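You operate a simulated robot arm through the tools that you are given. There is no shell and no other tool.

Carry out the task below with a simulated robot arm. There is one attempt and no reset: what you move stays moved.

Task
Shut the bath down and lay both docked tubes on the grey board.
Fine: orange heat knob on 20, pump and power off before a tube comes out.

The check looks at the end state, three seconds after you hand in, the way a careful person would. Anything else that was tipped, shoved, dropped, spilled or broken makes it a failure.

Robot
A 6-joint arm with a two-finger parallel gripper, fixed in place. Base frame: the origin is at the foot of the arm, x ahead of it, y to its left, z up. Lengths are in mm, angles in degrees, forces in N, time in s.
With the tool pointing down near the work surface it reaches from about 260 to 680 mm from the base axis. Its first joint turns from -66.0 to 66.0 degrees. Payload 2.9 kg.
Tool frame: the origin (TCP) lies between the finger pads and is the grasp point; the fingertips stand 30 mm ahead of it; z points along the fingers, y is the line along which they close. Largest opening 110 mm; finger width 20, thickness 10; the body of the gripper, 48 by 112 mm, starts 55 mm behind the TCP.
Orientation is told as [roll, pitch, yaw] about the base's x, y, z axes, in that order, counted from this pose: with the fingers straight down and closing along the base's y, the tool's x points along the base's -x, its y along +y and its z along -z.

Tools
- The arm moves only by the tool jog_arm. Its argument "increments" is a list of rows, each an object (a shift or turn left out is 0, a gripper value left out holds the last) with "travel": the shift along the base's x, y, z in units of 30 mm (1.0 is 30 mm), a list of three; "rotation": the turn, a rotation vector about the base's x, y, z in units of 5 degrees (1.0 is 5 degrees), a list of three. In form: [{"travel": [tx, ty, tz], "rotation": [wx, wy, wz]}, ...]. A call has 1 to 20 rows; each row shifts and turns the commanded pose from where the row before left it. "jaw" is the closure, from 0 (fully open) to 1 (shut), set as the call begins (left out, the last holds). A call with a number of a shift or a turn outside -1 to 1 is refused whole. Rows are played at 5 a second. More than 50 mm and 8.6 degrees between two rows, or a gripper value outside its range, and nothing of the call is played. A pose out of reach is approached as far as the arm can. The call stops where the force on the tool passes 40 N (or 10 N more than at its start, if that is more) or the arm is blocked; 0.2 s more then pass. Each finger travels about 108 mm/s and halts on what it meets, pressing with about 24 N; the grip force reading is that of the motor and also rises with nothing between the fingers. The clock runs only during rows and for 0.2 s after the last one: add rows that do not move to give the fingers time. It gives the time, the measured TCP pose, the force on the tool (base axes), the opening and the grip force at its end, in the units of the frame above (readings bear some noise), with the torque about the TCP (base axes, N m) and any sound that the robot's microphone picked up.
- Cameras (640 x 400 px; columns grow to the right, rows downward): "scene" is fixed at [86, 435.9, 1395.3]; the picture's right is [-0.69, -0.72, 0.00], its down [-0.33, 0.32, -0.89] and it looks along [0.64, -0.62, -0.46] (base axes); focal length 326 px, centre (320, 200). "wrist" rides on the gripper at [72, 17, -103] in the tool frame; the picture's right is [-0.23, 0.97, 0.00], its down [-0.76, -0.18, -0.62] and it looks along [-0.61, -0.14, 0.78] (tool axes); focal length 222 px, centre (320, 200). There is no depth. A picture from a camera that has moved, and an enlarged one, comes with that camera's place and axes in the base frame and with its lens.
- capture(camera): a new picture of that camera. No time passes.
- enlarge(camera, box): a new picture of the part [left, top, right, bottom] of that camera's present view, enlarged. No time passes.
- close_job(): hands the job in; it is judged then, once.

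Nothing tells you positions but the pictures and the camera data. Unless the task says otherwise, let go and move clear before handing in.

The tools are called after ">>>" by a JSON object that holds its "name" and its "arguments". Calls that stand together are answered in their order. jog_arm: Moves the arm, as the interface text tells. Its arguments: {"type":"object","properties":{"increments":{"type":"array","items":{"type":"object","properties":{"travel":{"type":"array","items":{"type":"number"}},"rotation":{"type":"array","items":{"type":"number"}}}}},"jaw":{"type":"number"}},"required":["increments"]} The other tools are called the same way: capture (camera) takes a picture; enlarge (camera, box) takes an enlarged picture of a part of a camera's view; close_job () hands the job in.

At the start:

```text
clock: 0.0
tool_pos: [364.7, -24.7, 1224.1]
tool_rot: [0.0, -0.1, 0.0]
wrist_force: [0.1, 0.0, 0.4]
torque: [-0.01, 0.01, 0.03]
width: 110.1
finger_force: 0.1
```

scene: 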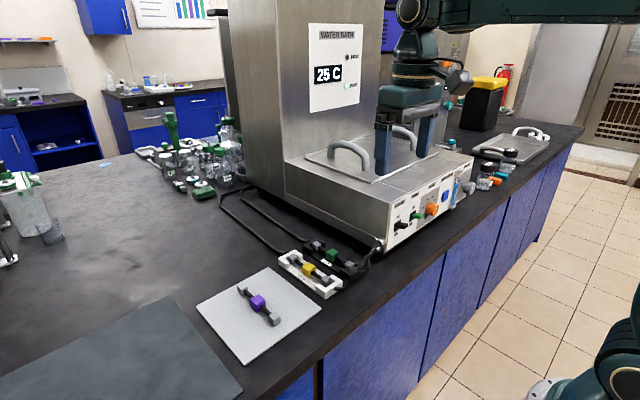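
wrist: 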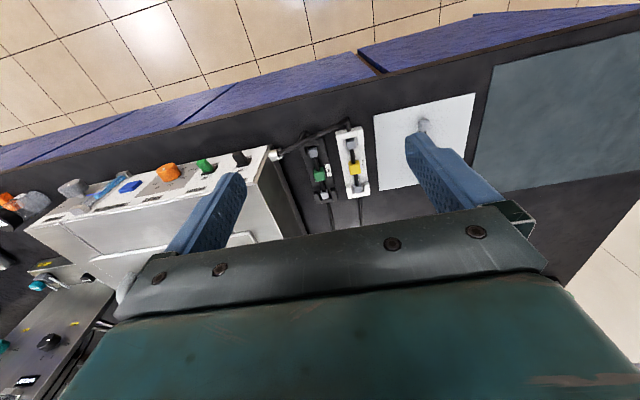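

I see a water bath with a control panel (black, green, orange, blue controls), tubes in docks beside it and a light grey board with a purple item. I will look closer before moving.

>>> {"name": "enlarge", "arguments": {"camera": "scene", "box": [360, 140, 560, 265]}}

>>> {"name": "enlarge", "arguments": {"camera": "scene", "box": [190, 220, 390, 345]}}

>>> {"name": "enlarge", "arguments": {"camera": "wrist", "box": [20, 130, 260, 280]}}

>>> {"name": "enlarge", "arguments": {"camera": "wrist", "box": [230, 80, 470, 230]}}

>>> {"name": "enlarge", "arguments": {"camera": "scene", "box": [290, 10, 400, 120]}}

```text
3.20 times, centred on (460, 202) of scene
camera zoom: at [86.0, 435.9, 1395.3], right [-0.69, -0.72, 0.0], down [-0.33, 0.32, -0.89], along [0.64, -0.62, -0.46], focal length 1044 px, centre (-128, 192)
```

zoom: 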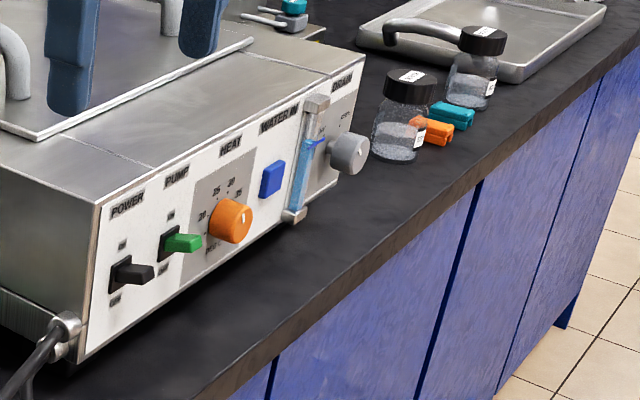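

```text
3.20 times, centred on (290, 282) of scene
camera zoom: at [86.0, 435.9, 1395.3], right [-0.69, -0.72, 0.0], down [-0.33, 0.32, -0.89], along [0.64, -0.62, -0.46], focal length 1044 px, centre (416, -64)
```

zoom: 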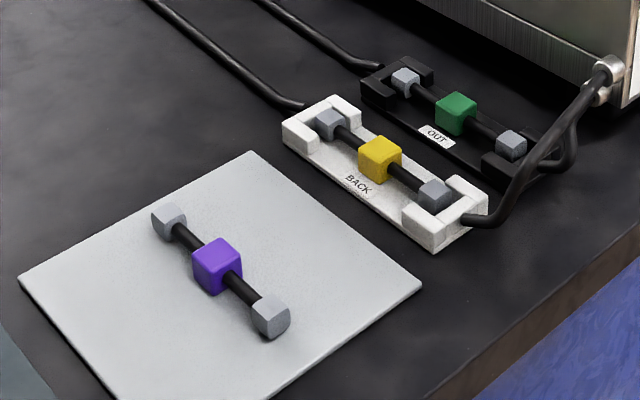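

```text
2.67 times, centred on (140, 205) of wrist
camera zoom: at [293.1, -9.6, 1328.7], right [0.23, 0.97, 0.0], down [0.76, -0.18, 0.62], along [0.61, -0.14, -0.78], focal length 592 px, centre (800, 187)
```

zoom: 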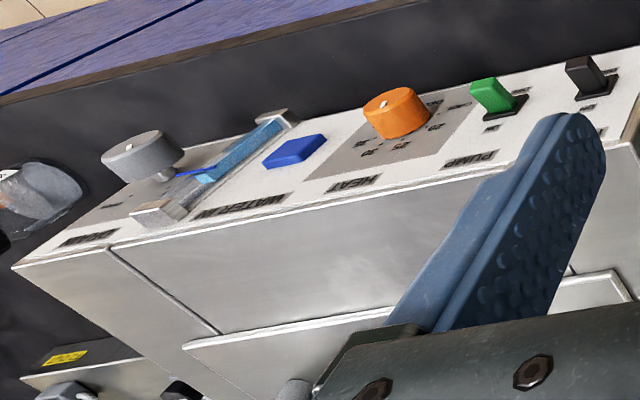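

```text
2.67 times, centred on (350, 155) of wrist
camera zoom: at [293.1, -9.6, 1328.7], right [0.23, 0.97, 0.0], down [0.76, -0.18, 0.62], along [0.61, -0.14, -0.78], focal length 592 px, centre (240, 320)
```

zoom: 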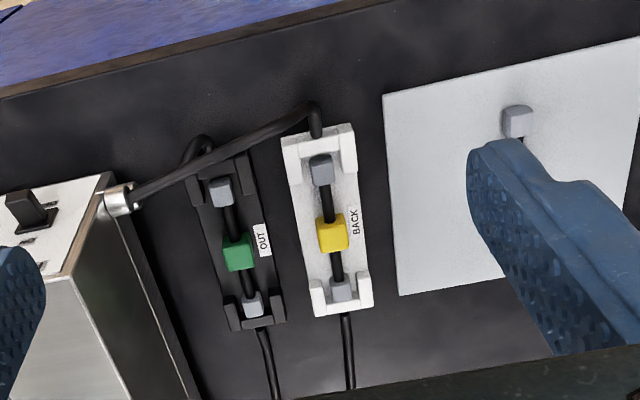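

```text
3.64 times, centred on (345, 65) of scene
camera zoom: at [86.0, 435.9, 1395.3], right [-0.69, -0.72, 0.0], down [-0.33, 0.32, -0.89], along [0.64, -0.62, -0.46], focal length 1186 px, centre (229, 691)
```

zoom: 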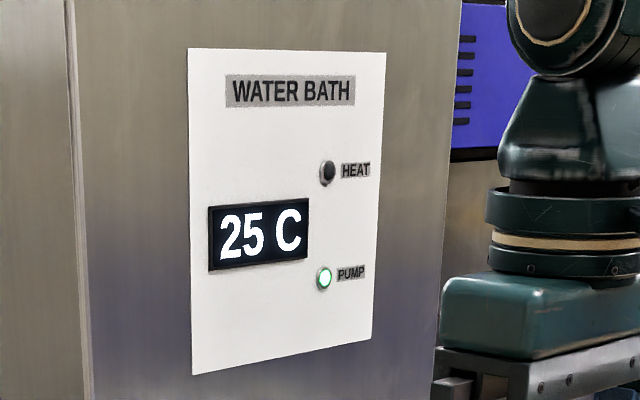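

The bath's panel faces the arm at about x≈466, y from −160 rightward, z 885–1030, with the orange knob near (442, −342, 959); the yellow tube is near (572, 8, 867). I'll move the wrist camera in front of the panel for a closer look at the controls.

>>> {"name": "jog_arm", "arguments": {"increments": [{"travel": [-0.2, -0.94, -0.4]}, {"travel": [-0.2, -0.94, -0.4]}, {"travel": [-0.2, -0.94, -0.4]}, {"travel": [-0.2, -0.94, -0.4]}, {"travel": [-0.2, -0.94, -0.4]}, {"travel": [-0.2, -0.94, -0.4]}, {"travel": [0, -0.94, -0.4]}, {"travel": [0, -0.94, -0.4]}], "jaw": 0}}

>>> {"name": "capture", "arguments": {"camera": "wrist"}}

>>> {"name": "capture", "arguments": {"camera": "scene"}}

```text
clock: 1.8
tool_pos: [329.2, -252.0, 1128.8]
tool_rot: [0.0, 0.0, 0.1]
wrist_force: [0.2, -0.7, -1.0]
torque: [0.0, 0.02, -0.04]
width: 110.0
finger_force: 0.1
```

```text
taken
camera wrist: at [257.0, -236.0, 1233.3], right [0.23, 0.97, 0.0], down [0.76, -0.18, 0.62], along [0.61, -0.14, -0.78], focal length 222 px, centre (320, 200)
```

wrist: 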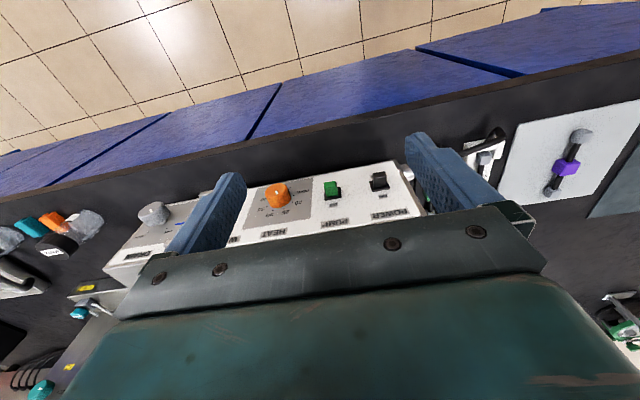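

```text
taken
```

scene: 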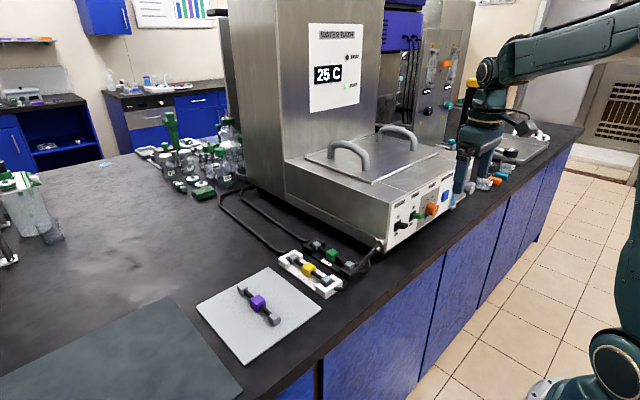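

>>> {"name": "enlarge", "arguments": {"camera": "wrist", "box": [230, 150, 430, 260]}}

>>> {"name": "enlarge", "arguments": {"camera": "scene", "box": [375, 165, 475, 260]}}

>>> {"name": "enlarge", "arguments": {"camera": "wrist", "box": [90, 180, 240, 280]}}

>>> {"name": "enlarge", "arguments": {"camera": "wrist", "box": [420, 100, 640, 230]}}

```text
3.20 times, centred on (330, 205) of wrist
camera zoom: at [257.0, -236.0, 1233.3], right [0.23, 0.97, 0.0], down [0.76, -0.18, 0.62], along [0.61, -0.14, -0.78], focal length 711 px, centre (288, 184)
```

zoom: 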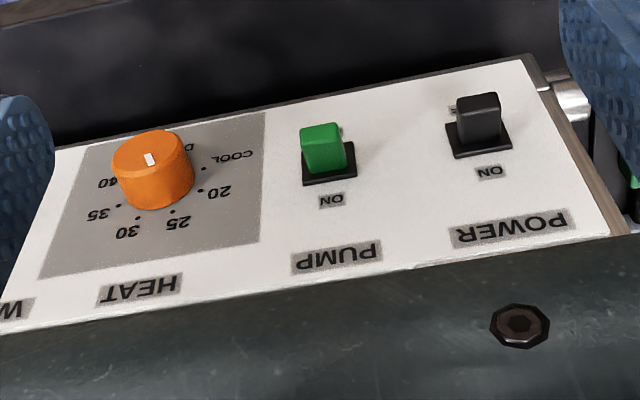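

```text
4.21 times, centred on (425, 212) of scene
camera zoom: at [86.0, 435.9, 1395.3], right [-0.69, -0.72, 0.0], down [-0.33, 0.32, -0.89], along [0.64, -0.62, -0.46], focal length 1373 px, centre (-122, 147)
```

zoom: 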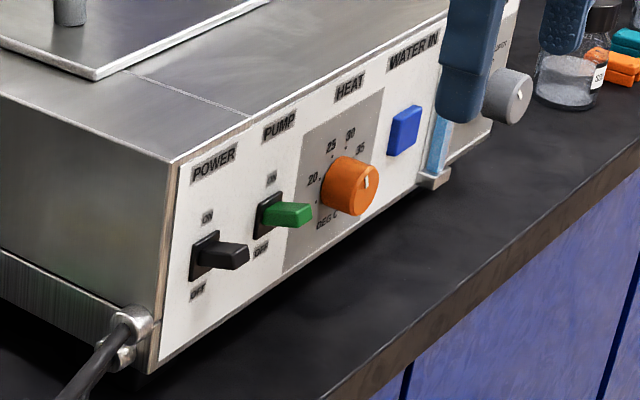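

```text
4.00 times, centred on (165, 230) of wrist
camera zoom: at [257.0, -236.0, 1233.3], right [0.23, 0.97, 0.0], down [0.76, -0.18, 0.62], along [0.61, -0.14, -0.78], focal length 888 px, centre (940, 80)
```

zoom: 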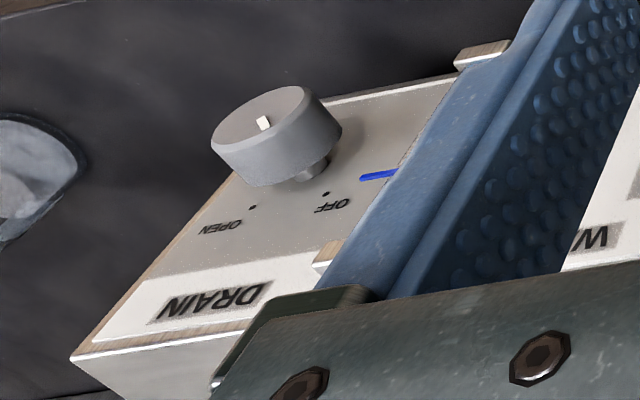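

```text
2.91 times, centred on (530, 165) of wrist
camera zoom: at [257.0, -236.0, 1233.3], right [0.23, 0.97, 0.0], down [0.76, -0.18, 0.62], along [0.61, -0.14, -0.78], focal length 646 px, centre (-291, 302)
```

zoom: 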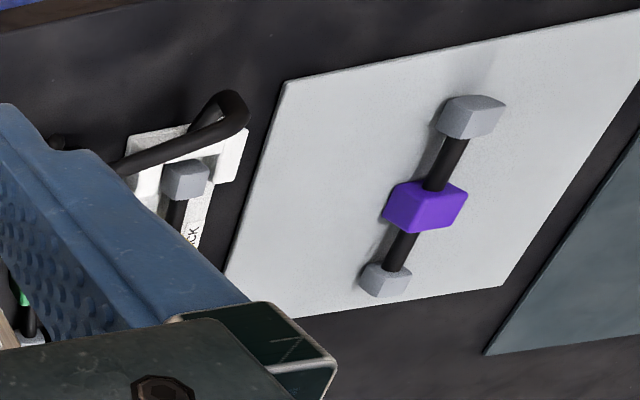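

The dial reads COOL, 20, 25, 30, 35, 40 and both paddles (power, pump) are in view, but the knob's mark direction is unclear. I'll tilt the tool forward 45° so the wrist camera looks squarely at the panel.

>>> {"name": "jog_arm", "arguments": {"increments": [{"travel": [-0.1, -0.1, -0.4], "rotation": [0, -1, 0]}, {"travel": [-0.1, -0.1, -0.4], "rotation": [0, -1, 0]}, {"travel": [-0.1, -0.1, -0.4], "rotation": [0, -1, 0]}, {"travel": [-0.1, -0.1, -0.4], "rotation": [0, -1, 0]}, {"travel": [-0.1, -0.1, -0.4], "rotation": [0, -1, 0]}, {"travel": [-0.1, -0.1, -0.4], "rotation": [0, -1, 0]}, {"travel": [-0.1, -0.1, -0.4], "rotation": [0, -1, 0]}, {"travel": [-0.1, -0.1, -0.4], "rotation": [0, -1, 0]}, {"travel": [-0.1, -0.1, -0.4], "rotation": [0, -1, 0]}]}}

>>> {"name": "capture", "arguments": {"camera": "wrist"}}

>>> {"name": "capture", "arguments": {"camera": "scene"}}

```text
clock: 3.8
tool_pos: [319.0, -269.3, 1020.3]
tool_rot: [-0.2, -44.8, 0.0]
wrist_force: [-0.4, -0.8, 0.7]
torque: [-0.02, 0.0, -0.03]
width: 110.1
finger_force: 0.0
out of reach, approached as far as the arm can: row 9
```

```text
taken
camera wrist: at [195.7, -253.4, 1043.6], right [0.16, 0.97, 0.16], down [0.1, -0.18, 0.98], along [0.98, -0.14, -0.12], focal length 222 px, centre (320, 200)
```

wrist: 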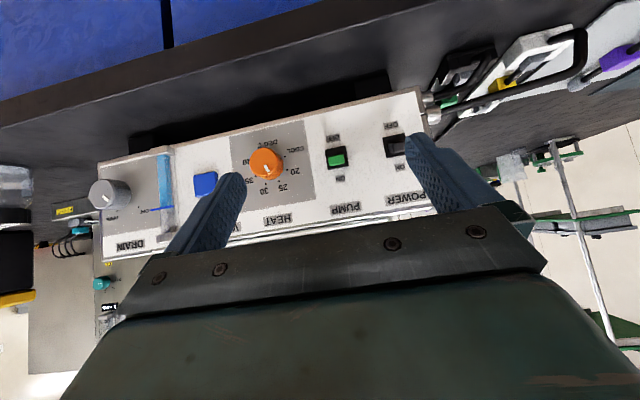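

```text
taken
```

scene: 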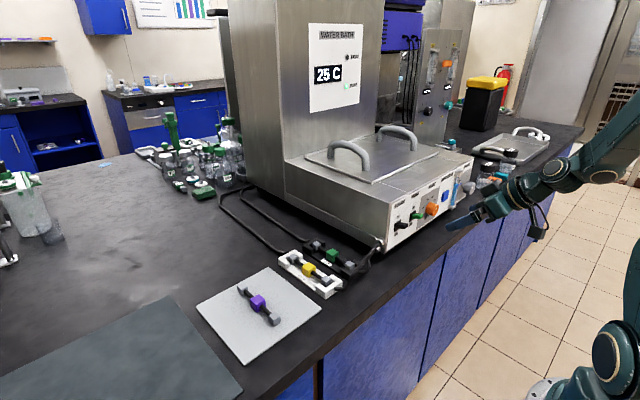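

>>> {"name": "enlarge", "arguments": {"camera": "wrist", "box": [220, 110, 330, 220]}}

>>> {"name": "enlarge", "arguments": {"camera": "wrist", "box": [300, 90, 450, 220]}}

>>> {"name": "enlarge", "arguments": {"camera": "wrist", "box": [80, 140, 240, 260]}}

```text
3.64 times, centred on (275, 165) of wrist
camera zoom: at [195.7, -253.4, 1043.6], right [0.16, 0.97, 0.16], down [0.1, -0.18, 0.98], along [0.98, -0.14, -0.12], focal length 808 px, centre (484, 327)
```

zoom: 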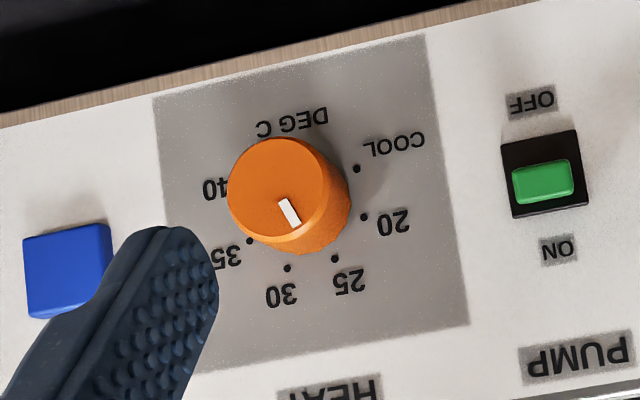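

```text
3.08 times, centred on (375, 155) of wrist
camera zoom: at [195.7, -253.4, 1043.6], right [0.16, 0.97, 0.16], down [0.1, -0.18, 0.98], along [0.98, -0.14, -0.12], focal length 684 px, centre (151, 338)
```

zoom: 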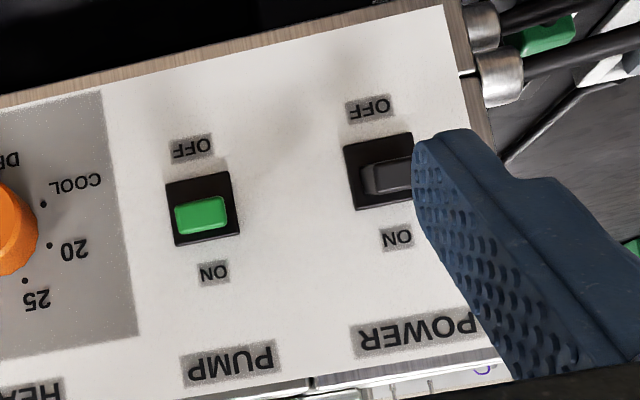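

```text
3.33 times, centred on (160, 200) of wrist
camera zoom: at [195.7, -253.4, 1043.6], right [0.16, 0.97, 0.16], down [0.1, -0.18, 0.98], along [0.98, -0.14, -0.12], focal length 740 px, centre (853, 200)
```

zoom: 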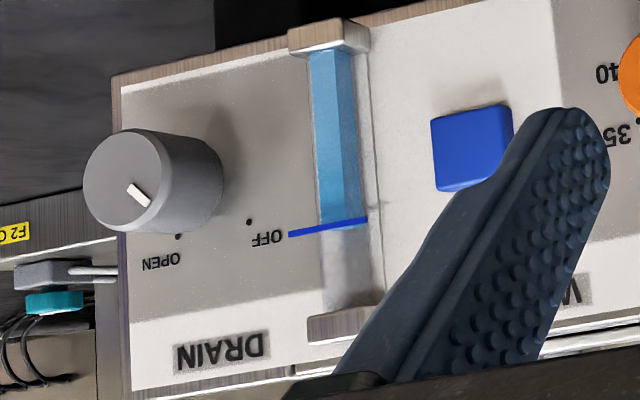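

The dial is clear now: the mark is on 25, 20 lies 45° counter-clockwise (seen from the front), knob axis about y −350, z 953, face at x 441. ON is up for both paddles, OFF down. I'll bring the tool horizontal in front of the knob, with the fingers partly closed.

>>> {"name": "jog_arm", "arguments": {"increments": [{"travel": [0.3, -0.3, -0.248], "rotation": [0, -1, 0]}, {"travel": [0.3, -0.3, -0.248], "rotation": [0, -1, 0]}, {"travel": [0.3, -0.3, -0.248], "rotation": [0, -1, 0]}, {"travel": [0.3, -0.3, -0.248], "rotation": [0, -1, 0]}, {"travel": [0.3, -0.3, -0.248], "rotation": [0, -1, 0]}, {"travel": [0.2, -0.3, -0.248], "rotation": [0, -1, 0]}, {"travel": [0.2, -0.3, -0.248], "rotation": [0, -1, 0]}, {"travel": [0.0, -0.3, -0.248], "rotation": [0, -1, 0]}, {"travel": [0.0, -0.3, -0.248], "rotation": [0, -1, 0]}], "jaw": 0.45}}

>>> {"name": "capture", "arguments": {"camera": "wrist"}}

>>> {"name": "capture", "arguments": {"camera": "scene"}}

```text
clock: 5.2
tool_pos: [403.8, -303.9, 978.1]
tool_rot: [1.4, -74.1, -1.4]
wrist_force: [-28.2, 4.6, 9.3]
torque: [0.65, -0.07, 0.97]
width: 62.6
finger_force: 1.7
out of reach, approached as far as the arm can: row 1, 2, 3, 4, 5, 6, 7
stopped in row 7: the force on the tool passed its limit at 74 N (the readings are from after the stop); the commanded pose is now the measured one
```

```text
taken
camera wrist: at [285.1, -287.2, 937.3], right [0.06, 0.97, 0.23], down [-0.39, -0.18, 0.9], along [0.92, -0.14, 0.37], focal length 222 px, centre (320, 200)
```

wrist: 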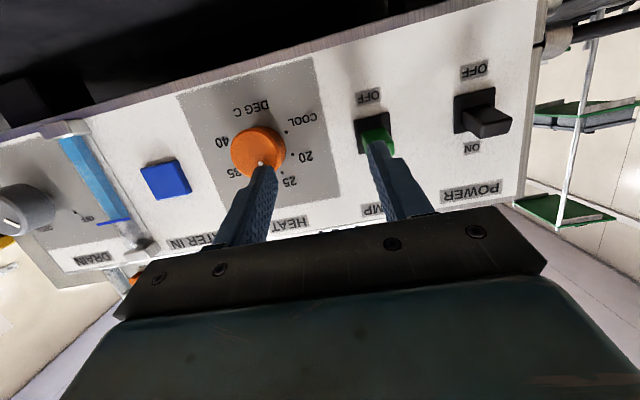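

```text
taken
```

scene: 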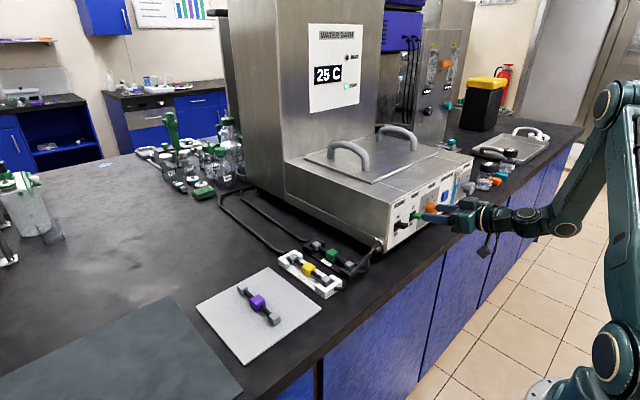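

The knob approach clipped reach (the first joint's limit), so the arm was pushed forward and the fingertips touched the knob face and pump paddle; both look unmoved and the display still says 25. I'll back off with the pitch returning to 45°, where the reach is better.

>>> {"name": "jog_arm", "arguments": {"increments": [{"travel": [-0.25, 0.1, 0.2], "rotation": [0, 1, 0]}, {"travel": [-0.3, 0.1, 0.3], "rotation": [0, 1, 0]}, {"travel": [-0.35, 0, 0.4], "rotation": [0, 1, 0]}, {"travel": [-0.4, 0, 0.4], "rotation": [0, 1, 0]}, {"travel": [-0.4, 0, 0.4], "rotation": [0, 1, 0]}, {"travel": [-0.3, 0, 0.4], "rotation": [0, 0.82, 0]}]}}

>>> {"name": "capture", "arguments": {"camera": "wrist"}}

>>> {"name": "enlarge", "arguments": {"camera": "scene", "box": [290, 20, 490, 260]}}

```text
clock: 6.6
tool_pos: [344.4, -299.0, 1040.2]
tool_rot: [0.3, -44.9, -0.3]
wrist_force: [0.5, 0.1, -0.3]
torque: [0.03, -0.02, 0.02]
width: 60.6
finger_force: 0.0
```

```text
taken
camera wrist: at [221.6, -281.5, 1063.3], right [0.16, 0.97, 0.16], down [0.1, -0.18, 0.98], along [0.98, -0.14, -0.13], focal length 222 px, centre (320, 200)
```

wrist: 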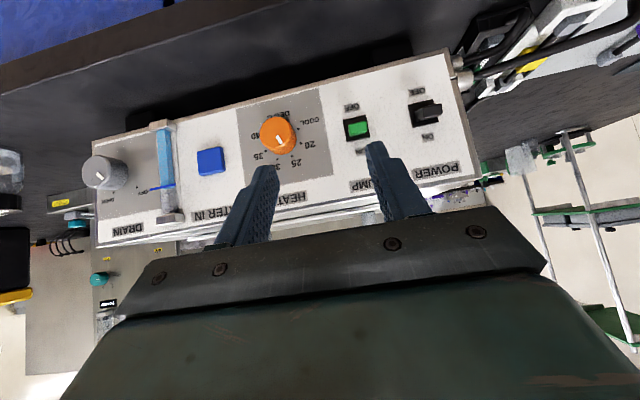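

```text
1.67 times, centred on (390, 140) of scene
camera zoom: at [86.0, 435.9, 1395.3], right [-0.69, -0.72, 0.0], down [-0.33, 0.32, -0.89], along [0.64, -0.62, -0.46], focal length 544 px, centre (203, 300)
```

zoom: 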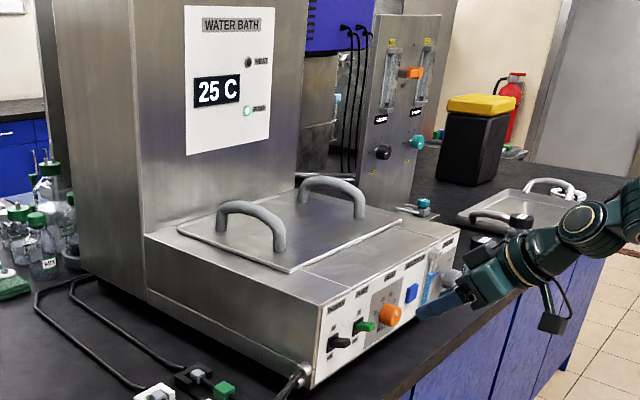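

Nothing moved on the panel. Let me look at the knob and switches closely from here before the next approach.

>>> {"name": "enlarge", "arguments": {"camera": "wrist", "box": [230, 90, 330, 190]}}

>>> {"name": "enlarge", "arguments": {"camera": "wrist", "box": [330, 70, 460, 200]}}

```text
4.00 times, centred on (280, 140) of wrist
camera zoom: at [221.6, -281.5, 1063.3], right [0.16, 0.97, 0.16], down [0.1, -0.18, 0.98], along [0.98, -0.14, -0.13], focal length 888 px, centre (480, 440)
```

zoom: 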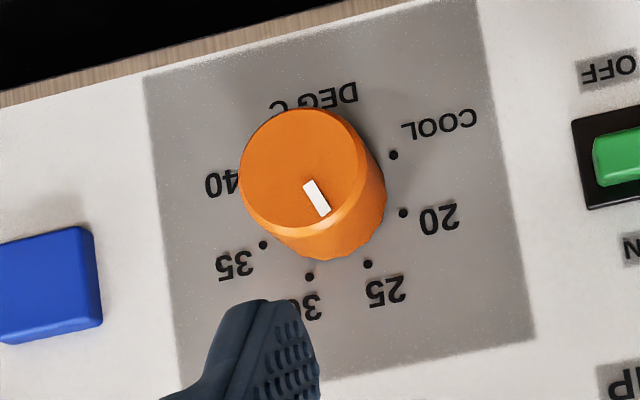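

```text
3.08 times, centred on (395, 135) of wrist
camera zoom: at [221.6, -281.5, 1063.3], right [0.16, 0.97, 0.16], down [0.1, -0.18, 0.98], along [0.98, -0.14, -0.13], focal length 684 px, centre (89, 400)
```

zoom: 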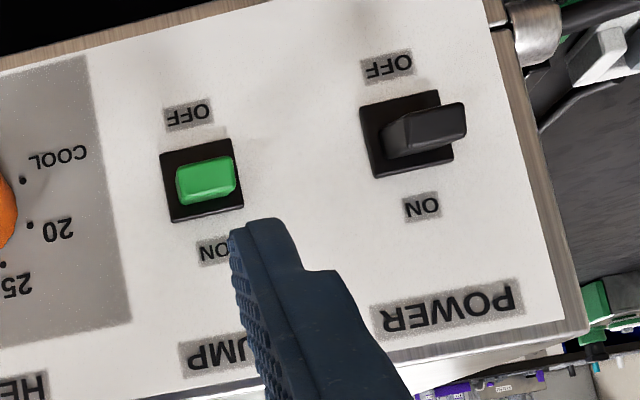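

The knob axis comes out at y −350.5, z 953 again. I'll move to a stand-off along the 45° tool direction, centred on the knob.

>>> {"name": "jog_arm", "arguments": {"increments": [{"travel": [0.3, -0.43, -0.2]}, {"travel": [0.4, -0.43, -0.3]}, {"travel": [0.45, -0.43, -0.36]}, {"travel": [0.5, -0.43, -0.38]}, {}]}}

>>> {"name": "capture", "arguments": {"camera": "wrist"}}

>>> {"name": "enlarge", "arguments": {"camera": "scene", "box": [370, 150, 490, 260]}}

```text
clock: 7.8
tool_pos: [394.8, -351.3, 1003.2]
tool_rot: [0.2, -45.0, -0.1]
wrist_force: [0.8, -0.5, 1.4]
torque: [-0.02, 0.02, -0.05]
width: 60.8
finger_force: 0.1
```

```text
taken
camera wrist: at [271.7, -334.1, 1026.0], right [0.16, 0.97, 0.16], down [0.1, -0.18, 0.98], along [0.98, -0.14, -0.12], focal length 222 px, centre (320, 200)
```

wrist: 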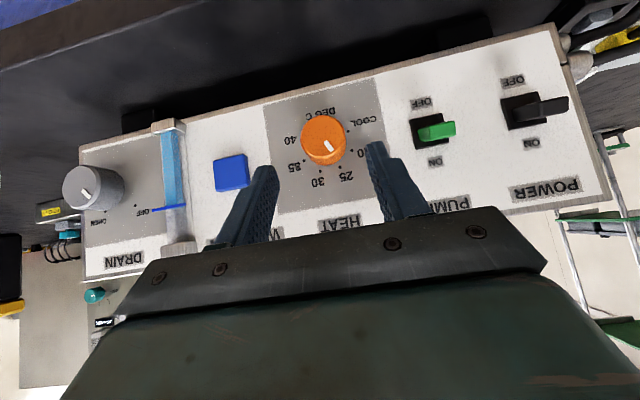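

```text
3.64 times, centred on (430, 205) of scene
camera zoom: at [86.0, 435.9, 1395.3], right [-0.69, -0.72, 0.0], down [-0.33, 0.32, -0.89], along [0.64, -0.62, -0.46], focal length 1186 px, centre (-80, 182)
```

zoom: 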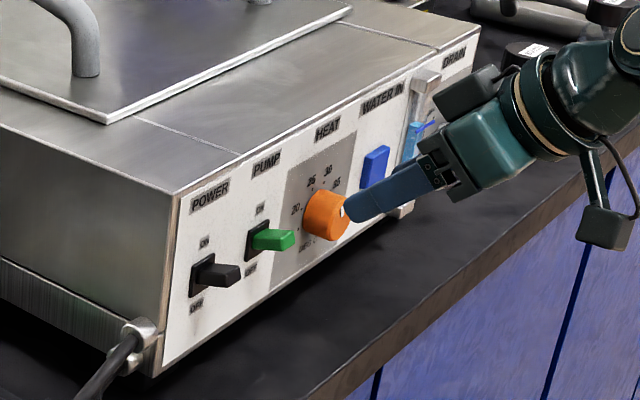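

Centred well on the knob; I'll advance along the tool direction so the pads straddle it, then check.

>>> {"name": "jog_arm", "arguments": {"increments": [{"travel": [0.25, 0.02, -0.28]}, {"travel": [0.25, 0.0, -0.28]}, {"travel": [0.25, 0.0, -0.28]}, {"travel": [0.22, 0.0, -0.26]}, {"travel": [0.2, 0, -0.24]}, {}]}}

>>> {"name": "capture", "arguments": {"camera": "wrist"}}

>>> {"name": "enlarge", "arguments": {"camera": "scene", "box": [370, 150, 490, 260]}}

```text
clock: 9.2
tool_pos: [429.0, -348.3, 961.9]
tool_rot: [0.3, -45.0, -0.2]
wrist_force: [-1.0, 1.1, -0.4]
torque: [0.0, -0.01, 0.04]
width: 60.6
finger_force: 0.0
```

```text
taken
camera wrist: at [306.0, -333.2, 985.8], right [0.16, 0.97, 0.16], down [0.1, -0.18, 0.98], along [0.98, -0.14, -0.12], focal length 222 px, centre (320, 200)
```

wrist: 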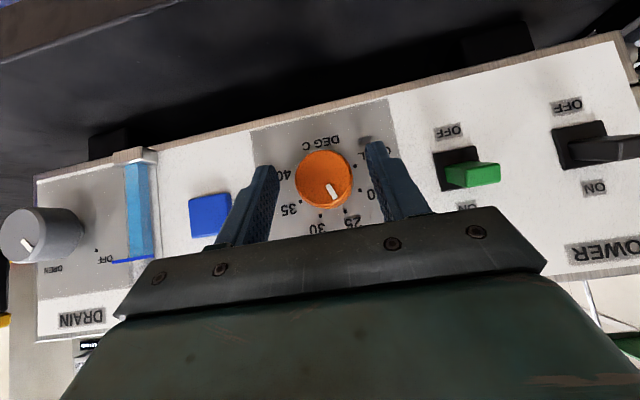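

```text
3.64 times, centred on (430, 205) of scene
camera zoom: at [86.0, 435.9, 1395.3], right [-0.69, -0.72, 0.0], down [-0.33, 0.32, -0.89], along [0.64, -0.62, -0.46], focal length 1186 px, centre (-80, 182)
```

zoom: 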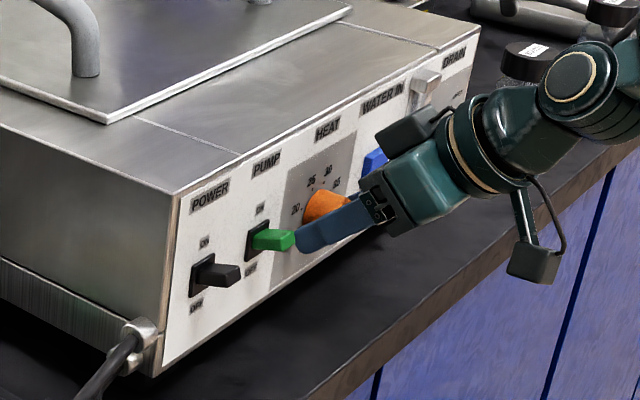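

The pads straddle the knob with about 8 mm to the panel. I'll close on it.

>>> {"name": "jog_arm", "arguments": {"increments": [{}, {}, {}, {}], "jaw": 1}}

>>> {"name": "capture", "arguments": {"camera": "wrist"}}

```text
clock: 10.2
tool_pos: [428.9, -347.1, 963.2]
tool_rot: [0.5, -45.0, -0.2]
wrist_force: [-1.4, 16.8, 0.4]
torque: [0.17, -0.2, -0.05]
width: 35.8
finger_force: 45.0
```

```text
taken
camera wrist: at [306.0, -331.8, 985.8], right [0.16, 0.97, 0.17], down [0.1, -0.18, 0.98], along [0.98, -0.14, -0.13], focal length 222 px, centre (320, 200)
```

wrist: 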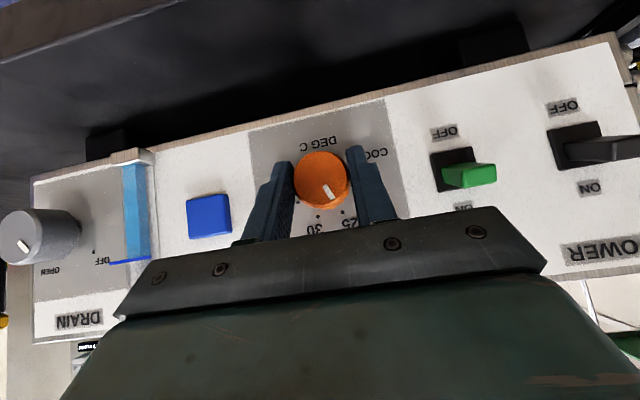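

Gripped at 35.8 mm with a small side force toward +y, so the knob is a bit to +y of the commanded centre. I'll ease over slightly to relieve it.

>>> {"name": "jog_arm", "arguments": {"increments": [{"travel": [0, 0.05, 0]}, {}]}}

```text
clock: 10.8
tool_pos: [429.9, -347.1, 963.1]
tool_rot: [0.3, -45.0, -0.2]
wrist_force: [1.3, 8.6, -5.8]
torque: [0.05, -0.21, 0.88]
width: 35.4
finger_force: 45.0
```

Force is easing. I'll nudge a touch more, then start turning the knob counter-clockwise (−x rotation) about its own axis, first 20°.

>>> {"name": "jog_arm", "arguments": {"increments": [{"travel": [0, 0.03, 0]}, {"travel": [0, 0.0305, -0.0013], "rotation": [-1, 0, 0]}, {"travel": [0, 0.0303, -0.004], "rotation": [-1, 0, 0]}, {"travel": [0, 0.0298, -0.0066], "rotation": [-1, 0, 0]}, {"travel": [0, 0.0291, -0.0092], "rotation": [-1, 0, 0]}, {}]}}

>>> {"name": "capture", "arguments": {"camera": "wrist"}}

>>> {"name": "enlarge", "arguments": {"camera": "scene", "box": [290, 20, 490, 260]}}

```text
clock: 12.2
tool_pos: [428.2, -344.2, 962.8]
tool_rot: [-27.3, -41.7, 18.8]
wrist_force: [5.0, -16.5, -9.5]
torque: [-0.09, 0.11, 0.03]
width: 35.3
finger_force: 44.6
```

```text
taken
camera wrist: at [306.0, -321.6, 978.0], right [0.16, 0.97, -0.18], down [0.1, 0.17, 0.98], along [0.98, -0.18, -0.07], focal length 222 px, centre (320, 200)
```

wrist: 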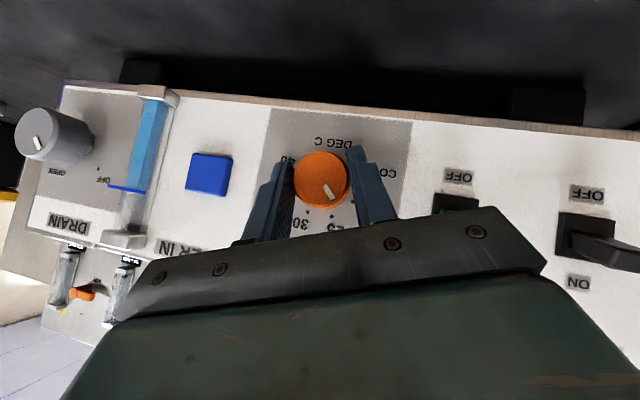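

```text
1.67 times, centred on (390, 140) of scene
camera zoom: at [86.3, 435.4, 1395.4], right [-0.69, -0.72, 0.0], down [-0.33, 0.32, -0.89], along [0.64, -0.62, -0.46], focal length 544 px, centre (203, 300)
```

zoom: 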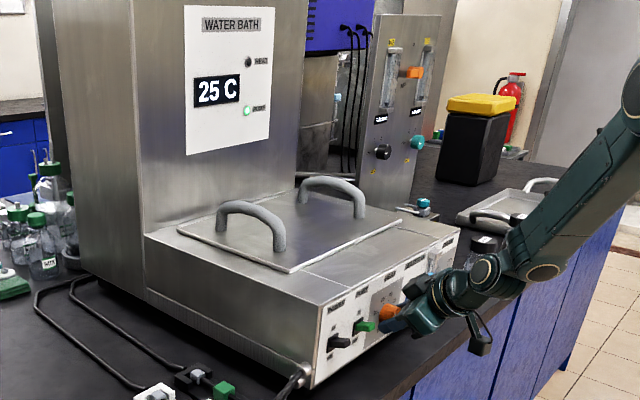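

The knob turned with the gripper (mark stays fixed in the tool view). I'll continue the remaining 25°, correcting the sideways centre by about 1 mm.

>>> {"name": "jog_arm", "arguments": {"increments": [{"travel": [0, -0.035, 0.01]}, {"travel": [0, 0.0282, -0.0117], "rotation": [-1, 0, 0]}, {"travel": [0, 0.0271, -0.0141], "rotation": [-1, 0, 0]}, {"travel": [0, 0.0258, -0.0164], "rotation": [-1, 0, 0]}, {"travel": [0, 0.0242, -0.0186], "rotation": [-1, 0, 0]}, {"travel": [0, 0.0225, -0.0206], "rotation": [-1, 0, 0]}, {}]}}

>>> {"name": "capture", "arguments": {"camera": "wrist"}}

>>> {"name": "enlarge", "arguments": {"camera": "wrist", "box": [250, 110, 430, 240]}}

>>> {"name": "enlarge", "arguments": {"camera": "scene", "box": [290, 20, 490, 260]}}

```text
clock: 13.8
tool_pos: [429.3, -341.1, 960.1]
tool_rot: [-54.9, -30.1, 35.2]
wrist_force: [2.3, -27.5, 1.9]
torque: [-0.12, -0.08, 0.01]
width: 35.4
finger_force: 45.1
```

```text
taken
camera wrist: at [306.0, -314.9, 964.9], right [0.16, 0.8, -0.58], down [0.1, 0.57, 0.82], along [0.98, -0.19, 0.01], focal length 222 px, centre (320, 200)
```

wrist: 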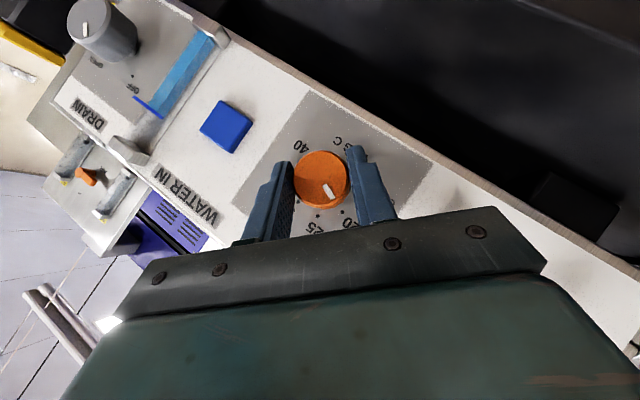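

```text
3.08 times, centred on (340, 175) of wrist
camera zoom: at [306.0, -314.9, 964.9], right [0.16, 0.8, -0.58], down [0.1, 0.57, 0.82], along [0.98, -0.19, 0.01], focal length 684 px, centre (258, 277)
```

zoom: 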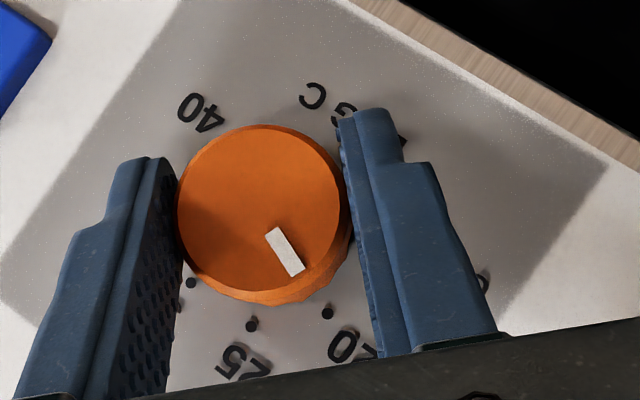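

```text
1.67 times, centred on (390, 140) of scene
camera zoom: at [86.0, 435.2, 1395.5], right [-0.69, -0.72, 0.0], down [-0.33, 0.32, -0.89], along [0.64, -0.62, -0.46], focal length 544 px, centre (203, 300)
```

zoom: 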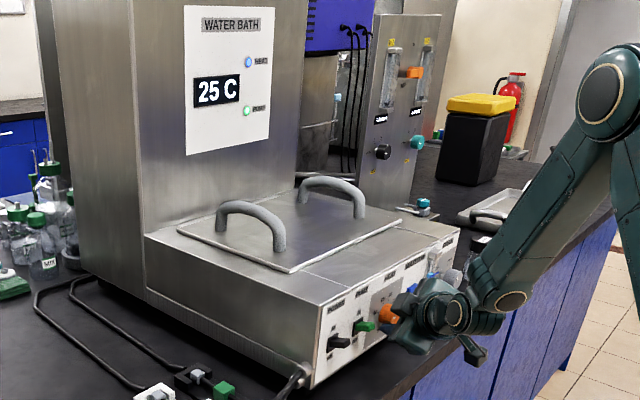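

The HEAT lamp changed to blue and the mark now lines up with the 20 dot. I'll release and retreat along the tool axis, then verify the setting.

>>> {"name": "jog_arm", "arguments": {"increments": [{}, {}, {}], "jaw": 0.45}}

>>> {"name": "jog_arm", "arguments": {"increments": [{"travel": [-0.283, 0.2, 0.2]}, {"travel": [-0.283, 0.2, 0.2]}, {"travel": [-0.283, 0.2, 0.2]}, {"travel": [-0.283, 0.2, 0.2]}, {"travel": [-0.283, 0.2, 0.2]}, {}]}}

>>> {"name": "capture", "arguments": {"camera": "wrist"}}

>>> {"name": "enlarge", "arguments": {"camera": "scene", "box": [370, 150, 490, 260]}}

```text
clock: 14.6
tool_pos: [428.8, -339.9, 959.4]
tool_rot: [-54.6, -30.1, 35.1]
wrist_force: [-0.1, -0.5, 1.0]
torque: [-0.01, -0.01, 0.0]
width: 60.7
finger_force: 0.1
```

```text
clock: 16.0
tool_pos: [385.9, -310.1, 990.0]
tool_rot: [-54.6, -30.1, 35.2]
wrist_force: [-0.8, -0.1, -0.2]
torque: [0.01, 0.0, -0.02]
width: 60.7
finger_force: 0.1
```

```text
taken
camera wrist: at [263.4, -283.0, 994.8], right [0.16, 0.8, -0.57], down [0.1, 0.56, 0.82], along [0.98, -0.19, 0.01], focal length 222 px, centre (320, 200)
```

wrist: 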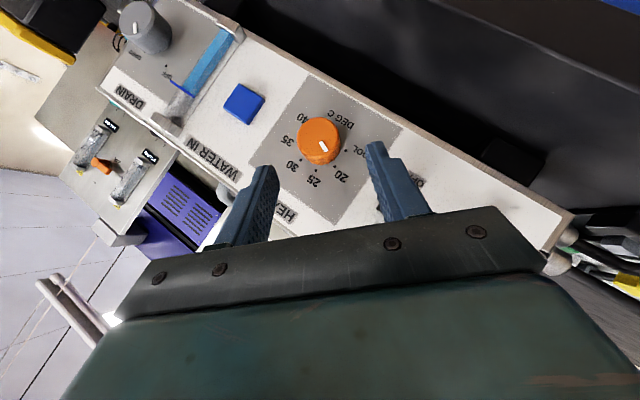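

```text
3.64 times, centred on (430, 205) of scene
camera zoom: at [86.0, 435.9, 1395.3], right [-0.69, -0.72, 0.0], down [-0.33, 0.32, -0.89], along [0.64, -0.62, -0.46], focal length 1186 px, centre (-80, 182)
```

zoom: 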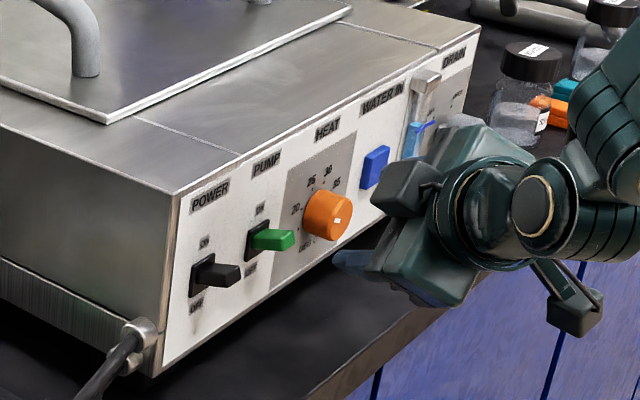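

>>> {"name": "enlarge", "arguments": {"camera": "wrist", "box": [270, 90, 380, 200]}}

>>> {"name": "enlarge", "arguments": {"camera": "scene", "box": [410, 175, 450, 220]}}

>>> {"name": "enlarge", "arguments": {"camera": "scene", "box": [290, 10, 400, 120]}}

```text
3.64 times, centred on (325, 145) of wrist
camera zoom: at [263.4, -283.0, 994.8], right [0.16, 0.8, -0.57], down [0.1, 0.56, 0.82], along [0.98, -0.19, 0.01], focal length 808 px, centre (302, 400)
```

zoom: 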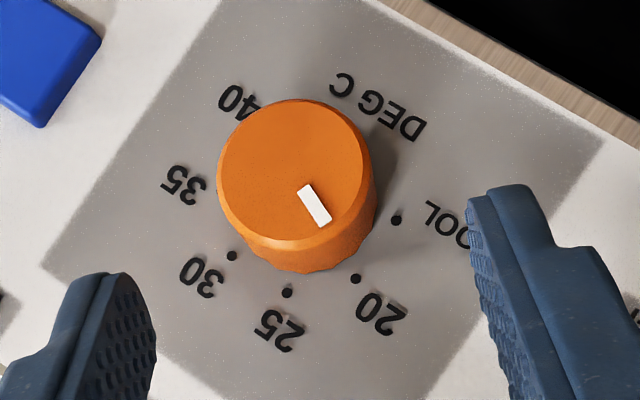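

```text
8.89 times, centred on (430, 198) of scene
camera zoom: at [86.0, 435.9, 1395.3], right [-0.69, -0.72, 0.0], down [-0.33, 0.32, -0.89], along [0.64, -0.62, -0.46], focal length 2899 px, centre (-658, 222)
```

zoom: 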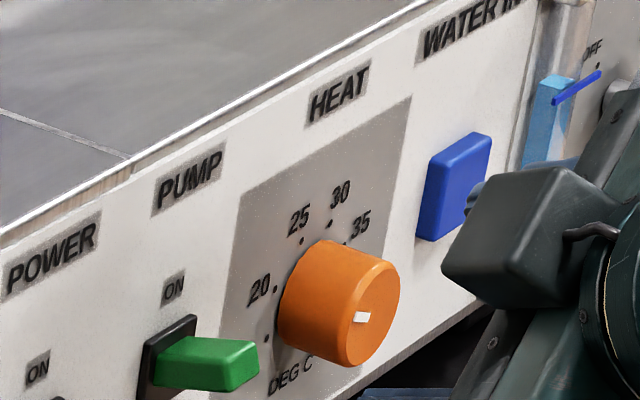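

```text
3.64 times, centred on (345, 65) of scene
camera zoom: at [86.0, 435.9, 1395.3], right [-0.69, -0.72, 0.0], down [-0.33, 0.32, -0.89], along [0.64, -0.62, -0.46], focal length 1186 px, centre (229, 691)
```

zoom: 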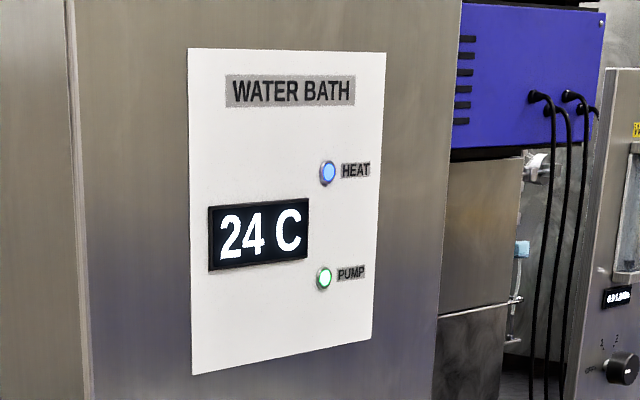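

The knob mark sits exactly on 20 and the display is already falling (24 C). Next I'll un-roll the tool, close the fingers and view the two paddles for pushing them down.

>>> {"name": "jog_arm", "arguments": {"increments": [{"travel": [-0.1, 0.1, 0.2], "rotation": [1, 0, 0]}, {"travel": [-0.1, 0.1, 0.2], "rotation": [1, 0, 0]}, {"travel": [-0.1, 0.1, 0.2], "rotation": [1, 0, 0]}, {"travel": [-0.1, 0.1, 0.2], "rotation": [1, 0, 0]}, {"travel": [-0.1, 0.2, 0.2], "rotation": [1, 0, 0]}, {"travel": [-0.1, 0.2, 0.2], "rotation": [1, 0, 0]}, {"travel": [0, 0.2, 0.2], "rotation": [1, 0, 0]}, {"travel": [0, 0.2, 0.2], "rotation": [1, 0, 0]}, {"travel": [0, 0.2, 0.2], "rotation": [1, 0, 0]}, {}], "jaw": 1}}

>>> {"name": "capture", "arguments": {"camera": "wrist"}}

>>> {"name": "enlarge", "arguments": {"camera": "scene", "box": [370, 150, 490, 260]}}

```text
clock: 18.2
tool_pos: [367.8, -268.7, 1042.8]
tool_rot: [0.4, -45.0, -0.3]
wrist_force: [-0.2, 0.5, 0.1]
torque: [0.0, 0.01, -0.04]
width: 0.0
finger_force: 24.2
```

```text
taken
camera wrist: at [245.5, -252.5, 1066.2], right [0.16, 0.97, 0.17], down [0.1, -0.18, 0.98], along [0.98, -0.14, -0.12], focal length 222 px, centre (320, 200)
```

wrist: 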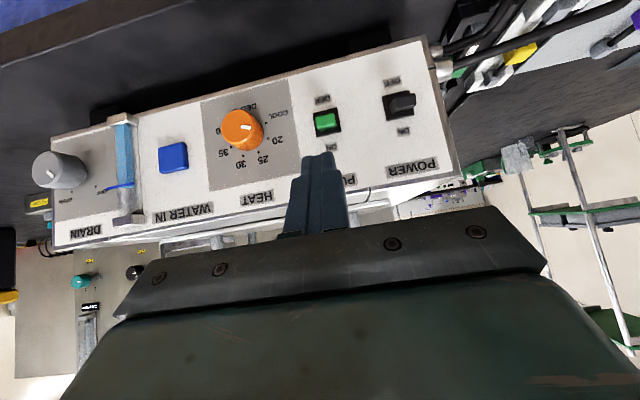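

```text
3.64 times, centred on (430, 205) of scene
camera zoom: at [86.0, 435.9, 1395.3], right [-0.69, -0.72, 0.0], down [-0.33, 0.32, -0.89], along [0.64, -0.62, -0.46], focal length 1186 px, centre (-80, 182)
```

zoom: 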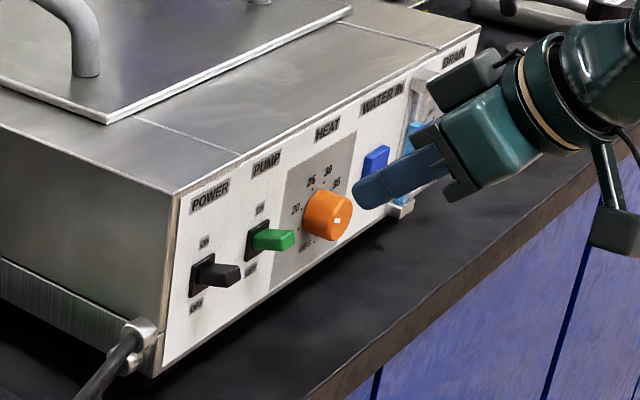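

>>> {"name": "enlarge", "arguments": {"camera": "wrist", "box": [295, 60, 445, 200]}}

>>> {"name": "enlarge", "arguments": {"camera": "wrist", "box": [200, 90, 290, 180]}}

>>> {"name": "enlarge", "arguments": {"camera": "scene", "box": [380, 190, 440, 240]}}

```text
2.86 times, centred on (370, 130) of wrist
camera zoom: at [245.5, -252.5, 1066.2], right [0.16, 0.97, 0.17], down [0.1, -0.18, 0.98], along [0.98, -0.14, -0.12], focal length 635 px, centre (177, 400)
```

zoom: 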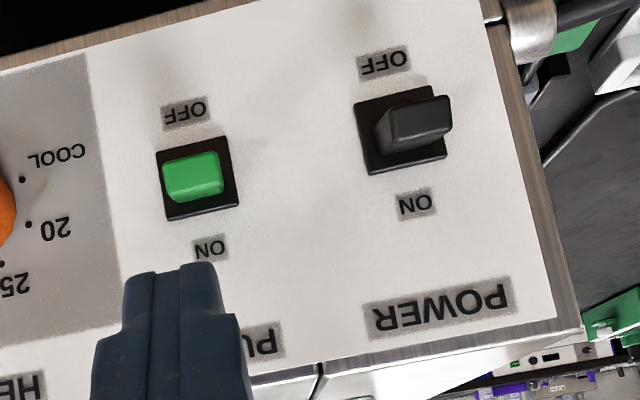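

```text
4.44 times, centred on (245, 135) of wrist
camera zoom: at [245.5, -252.5, 1066.2], right [0.16, 0.97, 0.17], down [0.1, -0.18, 0.98], along [0.98, -0.14, -0.12], focal length 987 px, centre (653, 489)
```

zoom: 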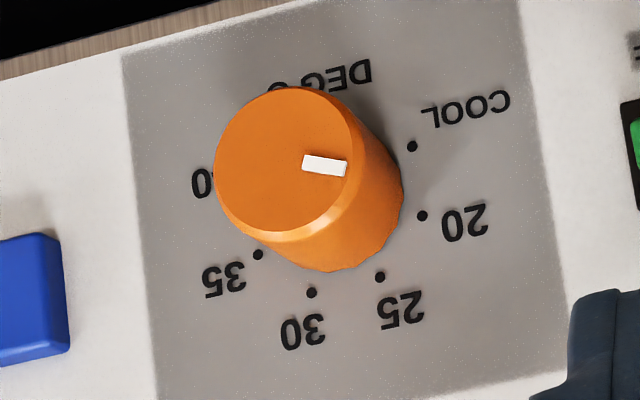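

```text
8.00 times, centred on (410, 215) of scene
camera zoom: at [86.0, 435.9, 1395.3], right [-0.69, -0.72, 0.0], down [-0.33, 0.32, -0.89], along [0.64, -0.62, -0.46], focal length 2609 px, centre (-400, 80)
```

zoom: 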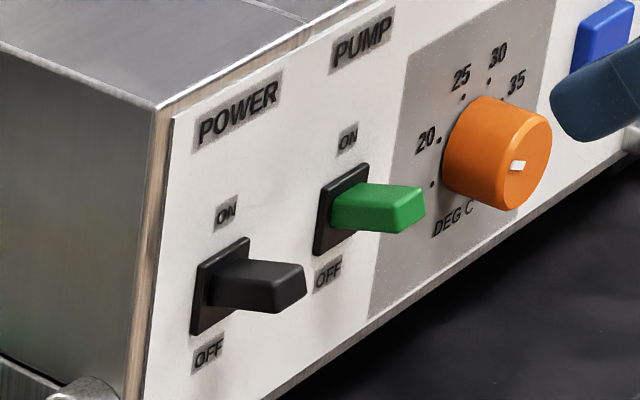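

Both paddles point up (ON): pump tip at about (444, −264, 970), power at about (444, −191, 967), pivots near z 959. I'll bring the closed fingers nearly vertical above the pump paddle.

>>> {"name": "jog_arm", "arguments": {"increments": [{"travel": [0.3, 0.02, 0.1], "rotation": [0, 1, 0]}, {"travel": [0.3, 0.02, 0], "rotation": [0, 1, 0]}, {"travel": [0.3, 0.02, 0], "rotation": [0, 1, 0]}, {"travel": [0.3, 0.02, 0], "rotation": [0, 1, 0]}, {"travel": [0.3, 0.02, 0], "rotation": [0, 1, 0]}, {"travel": [0.33, 0.02, -0.1], "rotation": [0, 1, 0]}, {"travel": [0.33, 0.03, -0.2], "rotation": [0, 1, 0]}, {"travel": [0.35, 0.03, -0.2]}, {}]}}

>>> {"name": "capture", "arguments": {"camera": "wrist"}}

>>> {"name": "enlarge", "arguments": {"camera": "scene", "box": [370, 150, 490, 260]}}

```text
clock: 20.2
tool_pos: [443.3, -262.8, 1030.9]
tool_rot: [0.1, -10.1, -0.2]
wrist_force: [0.8, -0.2, -0.8]
torque: [0.01, -0.04, 0.0]
width: 0.1
finger_force: 24.3
```

```text
taken
camera wrist: at [356.2, -246.0, 1121.5], right [0.23, 0.97, 0.04], down [0.64, -0.18, 0.75], along [0.73, -0.14, -0.67], focal length 222 px, centre (320, 200)
```

wrist: 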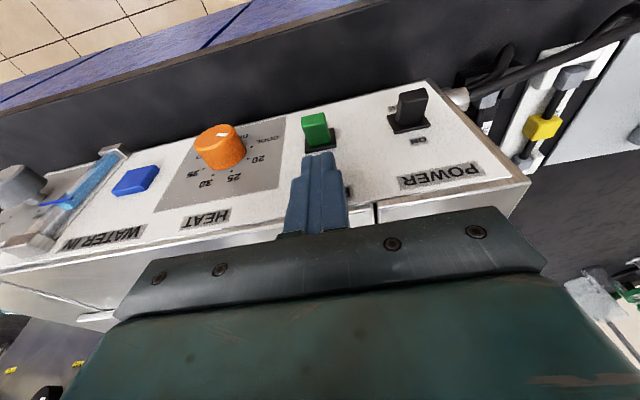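

```text
3.64 times, centred on (430, 205) of scene
camera zoom: at [86.0, 435.9, 1395.3], right [-0.69, -0.72, 0.0], down [-0.33, 0.32, -0.89], along [0.64, -0.62, -0.46], focal length 1186 px, centre (-80, 182)
```

zoom: 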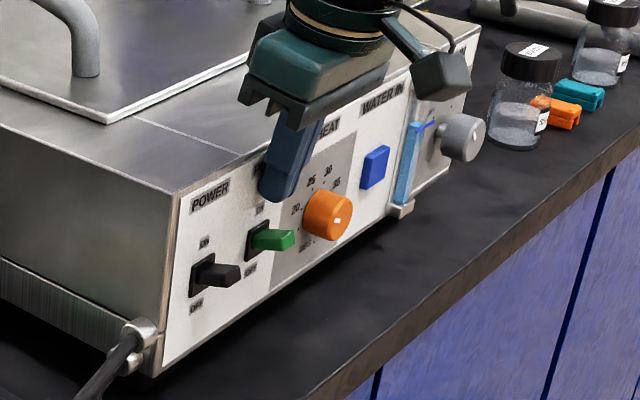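

Fingertips are above the pump paddle (TCP ≈ 445, −263, 1033). I'll lower and push the paddle down in small steps.

>>> {"name": "jog_arm", "arguments": {"increments": [{"travel": [0, -0.03, -0.25]}, {"travel": [0, 0, -0.25]}, {"travel": [0, 0, -0.25]}, {"travel": [0, 0, -0.1]}, {"travel": [0, 0, -0.1]}, {"travel": [0, 0, -0.1]}, {"travel": [0, 0, -0.1]}, {"travel": [0, 0, -0.1]}, {"travel": [0, 0, -0.1]}, {}]}}

>>> {"name": "enlarge", "arguments": {"camera": "scene", "box": [370, 150, 490, 260]}}

>>> {"name": "enlarge", "arguments": {"camera": "scene", "box": [290, 10, 400, 120]}}

>>> {"name": "capture", "arguments": {"camera": "wrist"}}

```text
clock: 22.4
tool_pos: [444.2, -263.0, 993.8]
tool_rot: [-0.1, -10.3, -0.1]
wrist_force: [-12.3, 8.9, 31.0]
torque: [0.28, 0.03, -0.11]
width: 0.3
finger_force: 24.1
```

```text
3.64 times, centred on (430, 205) of scene
camera zoom: at [85.2, 436.4, 1395.2], right [-0.69, -0.72, 0.0], down [-0.33, 0.32, -0.89], along [0.64, -0.62, -0.46], focal length 1186 px, centre (-80, 182)
```

zoom: 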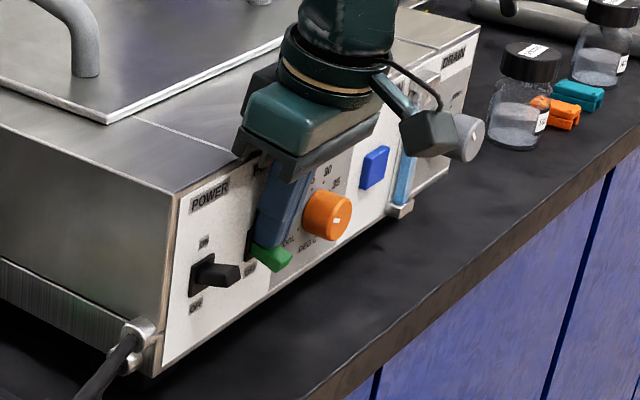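

```text
3.64 times, centred on (345, 65) of scene
camera zoom: at [85.2, 436.4, 1395.2], right [-0.69, -0.72, 0.0], down [-0.33, 0.32, -0.89], along [0.64, -0.62, -0.46], focal length 1186 px, centre (229, 691)
```

zoom: 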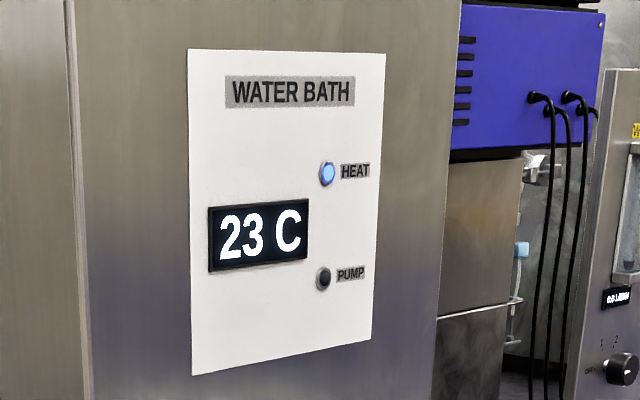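

```text
taken
camera wrist: at [356.0, -247.4, 1083.6], right [0.22, 0.97, 0.04], down [0.64, -0.18, 0.75], along [0.74, -0.14, -0.66], focal length 222 px, centre (320, 200)
```

wrist: 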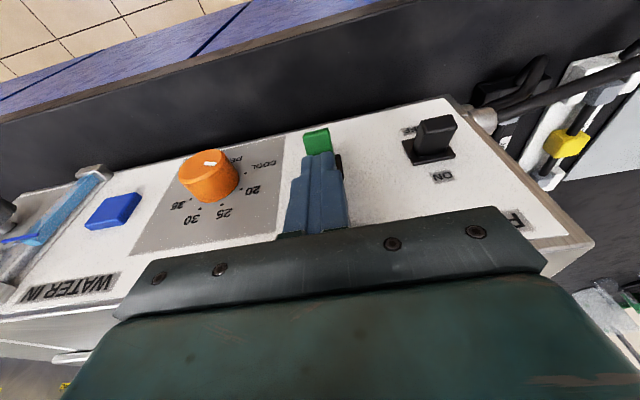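

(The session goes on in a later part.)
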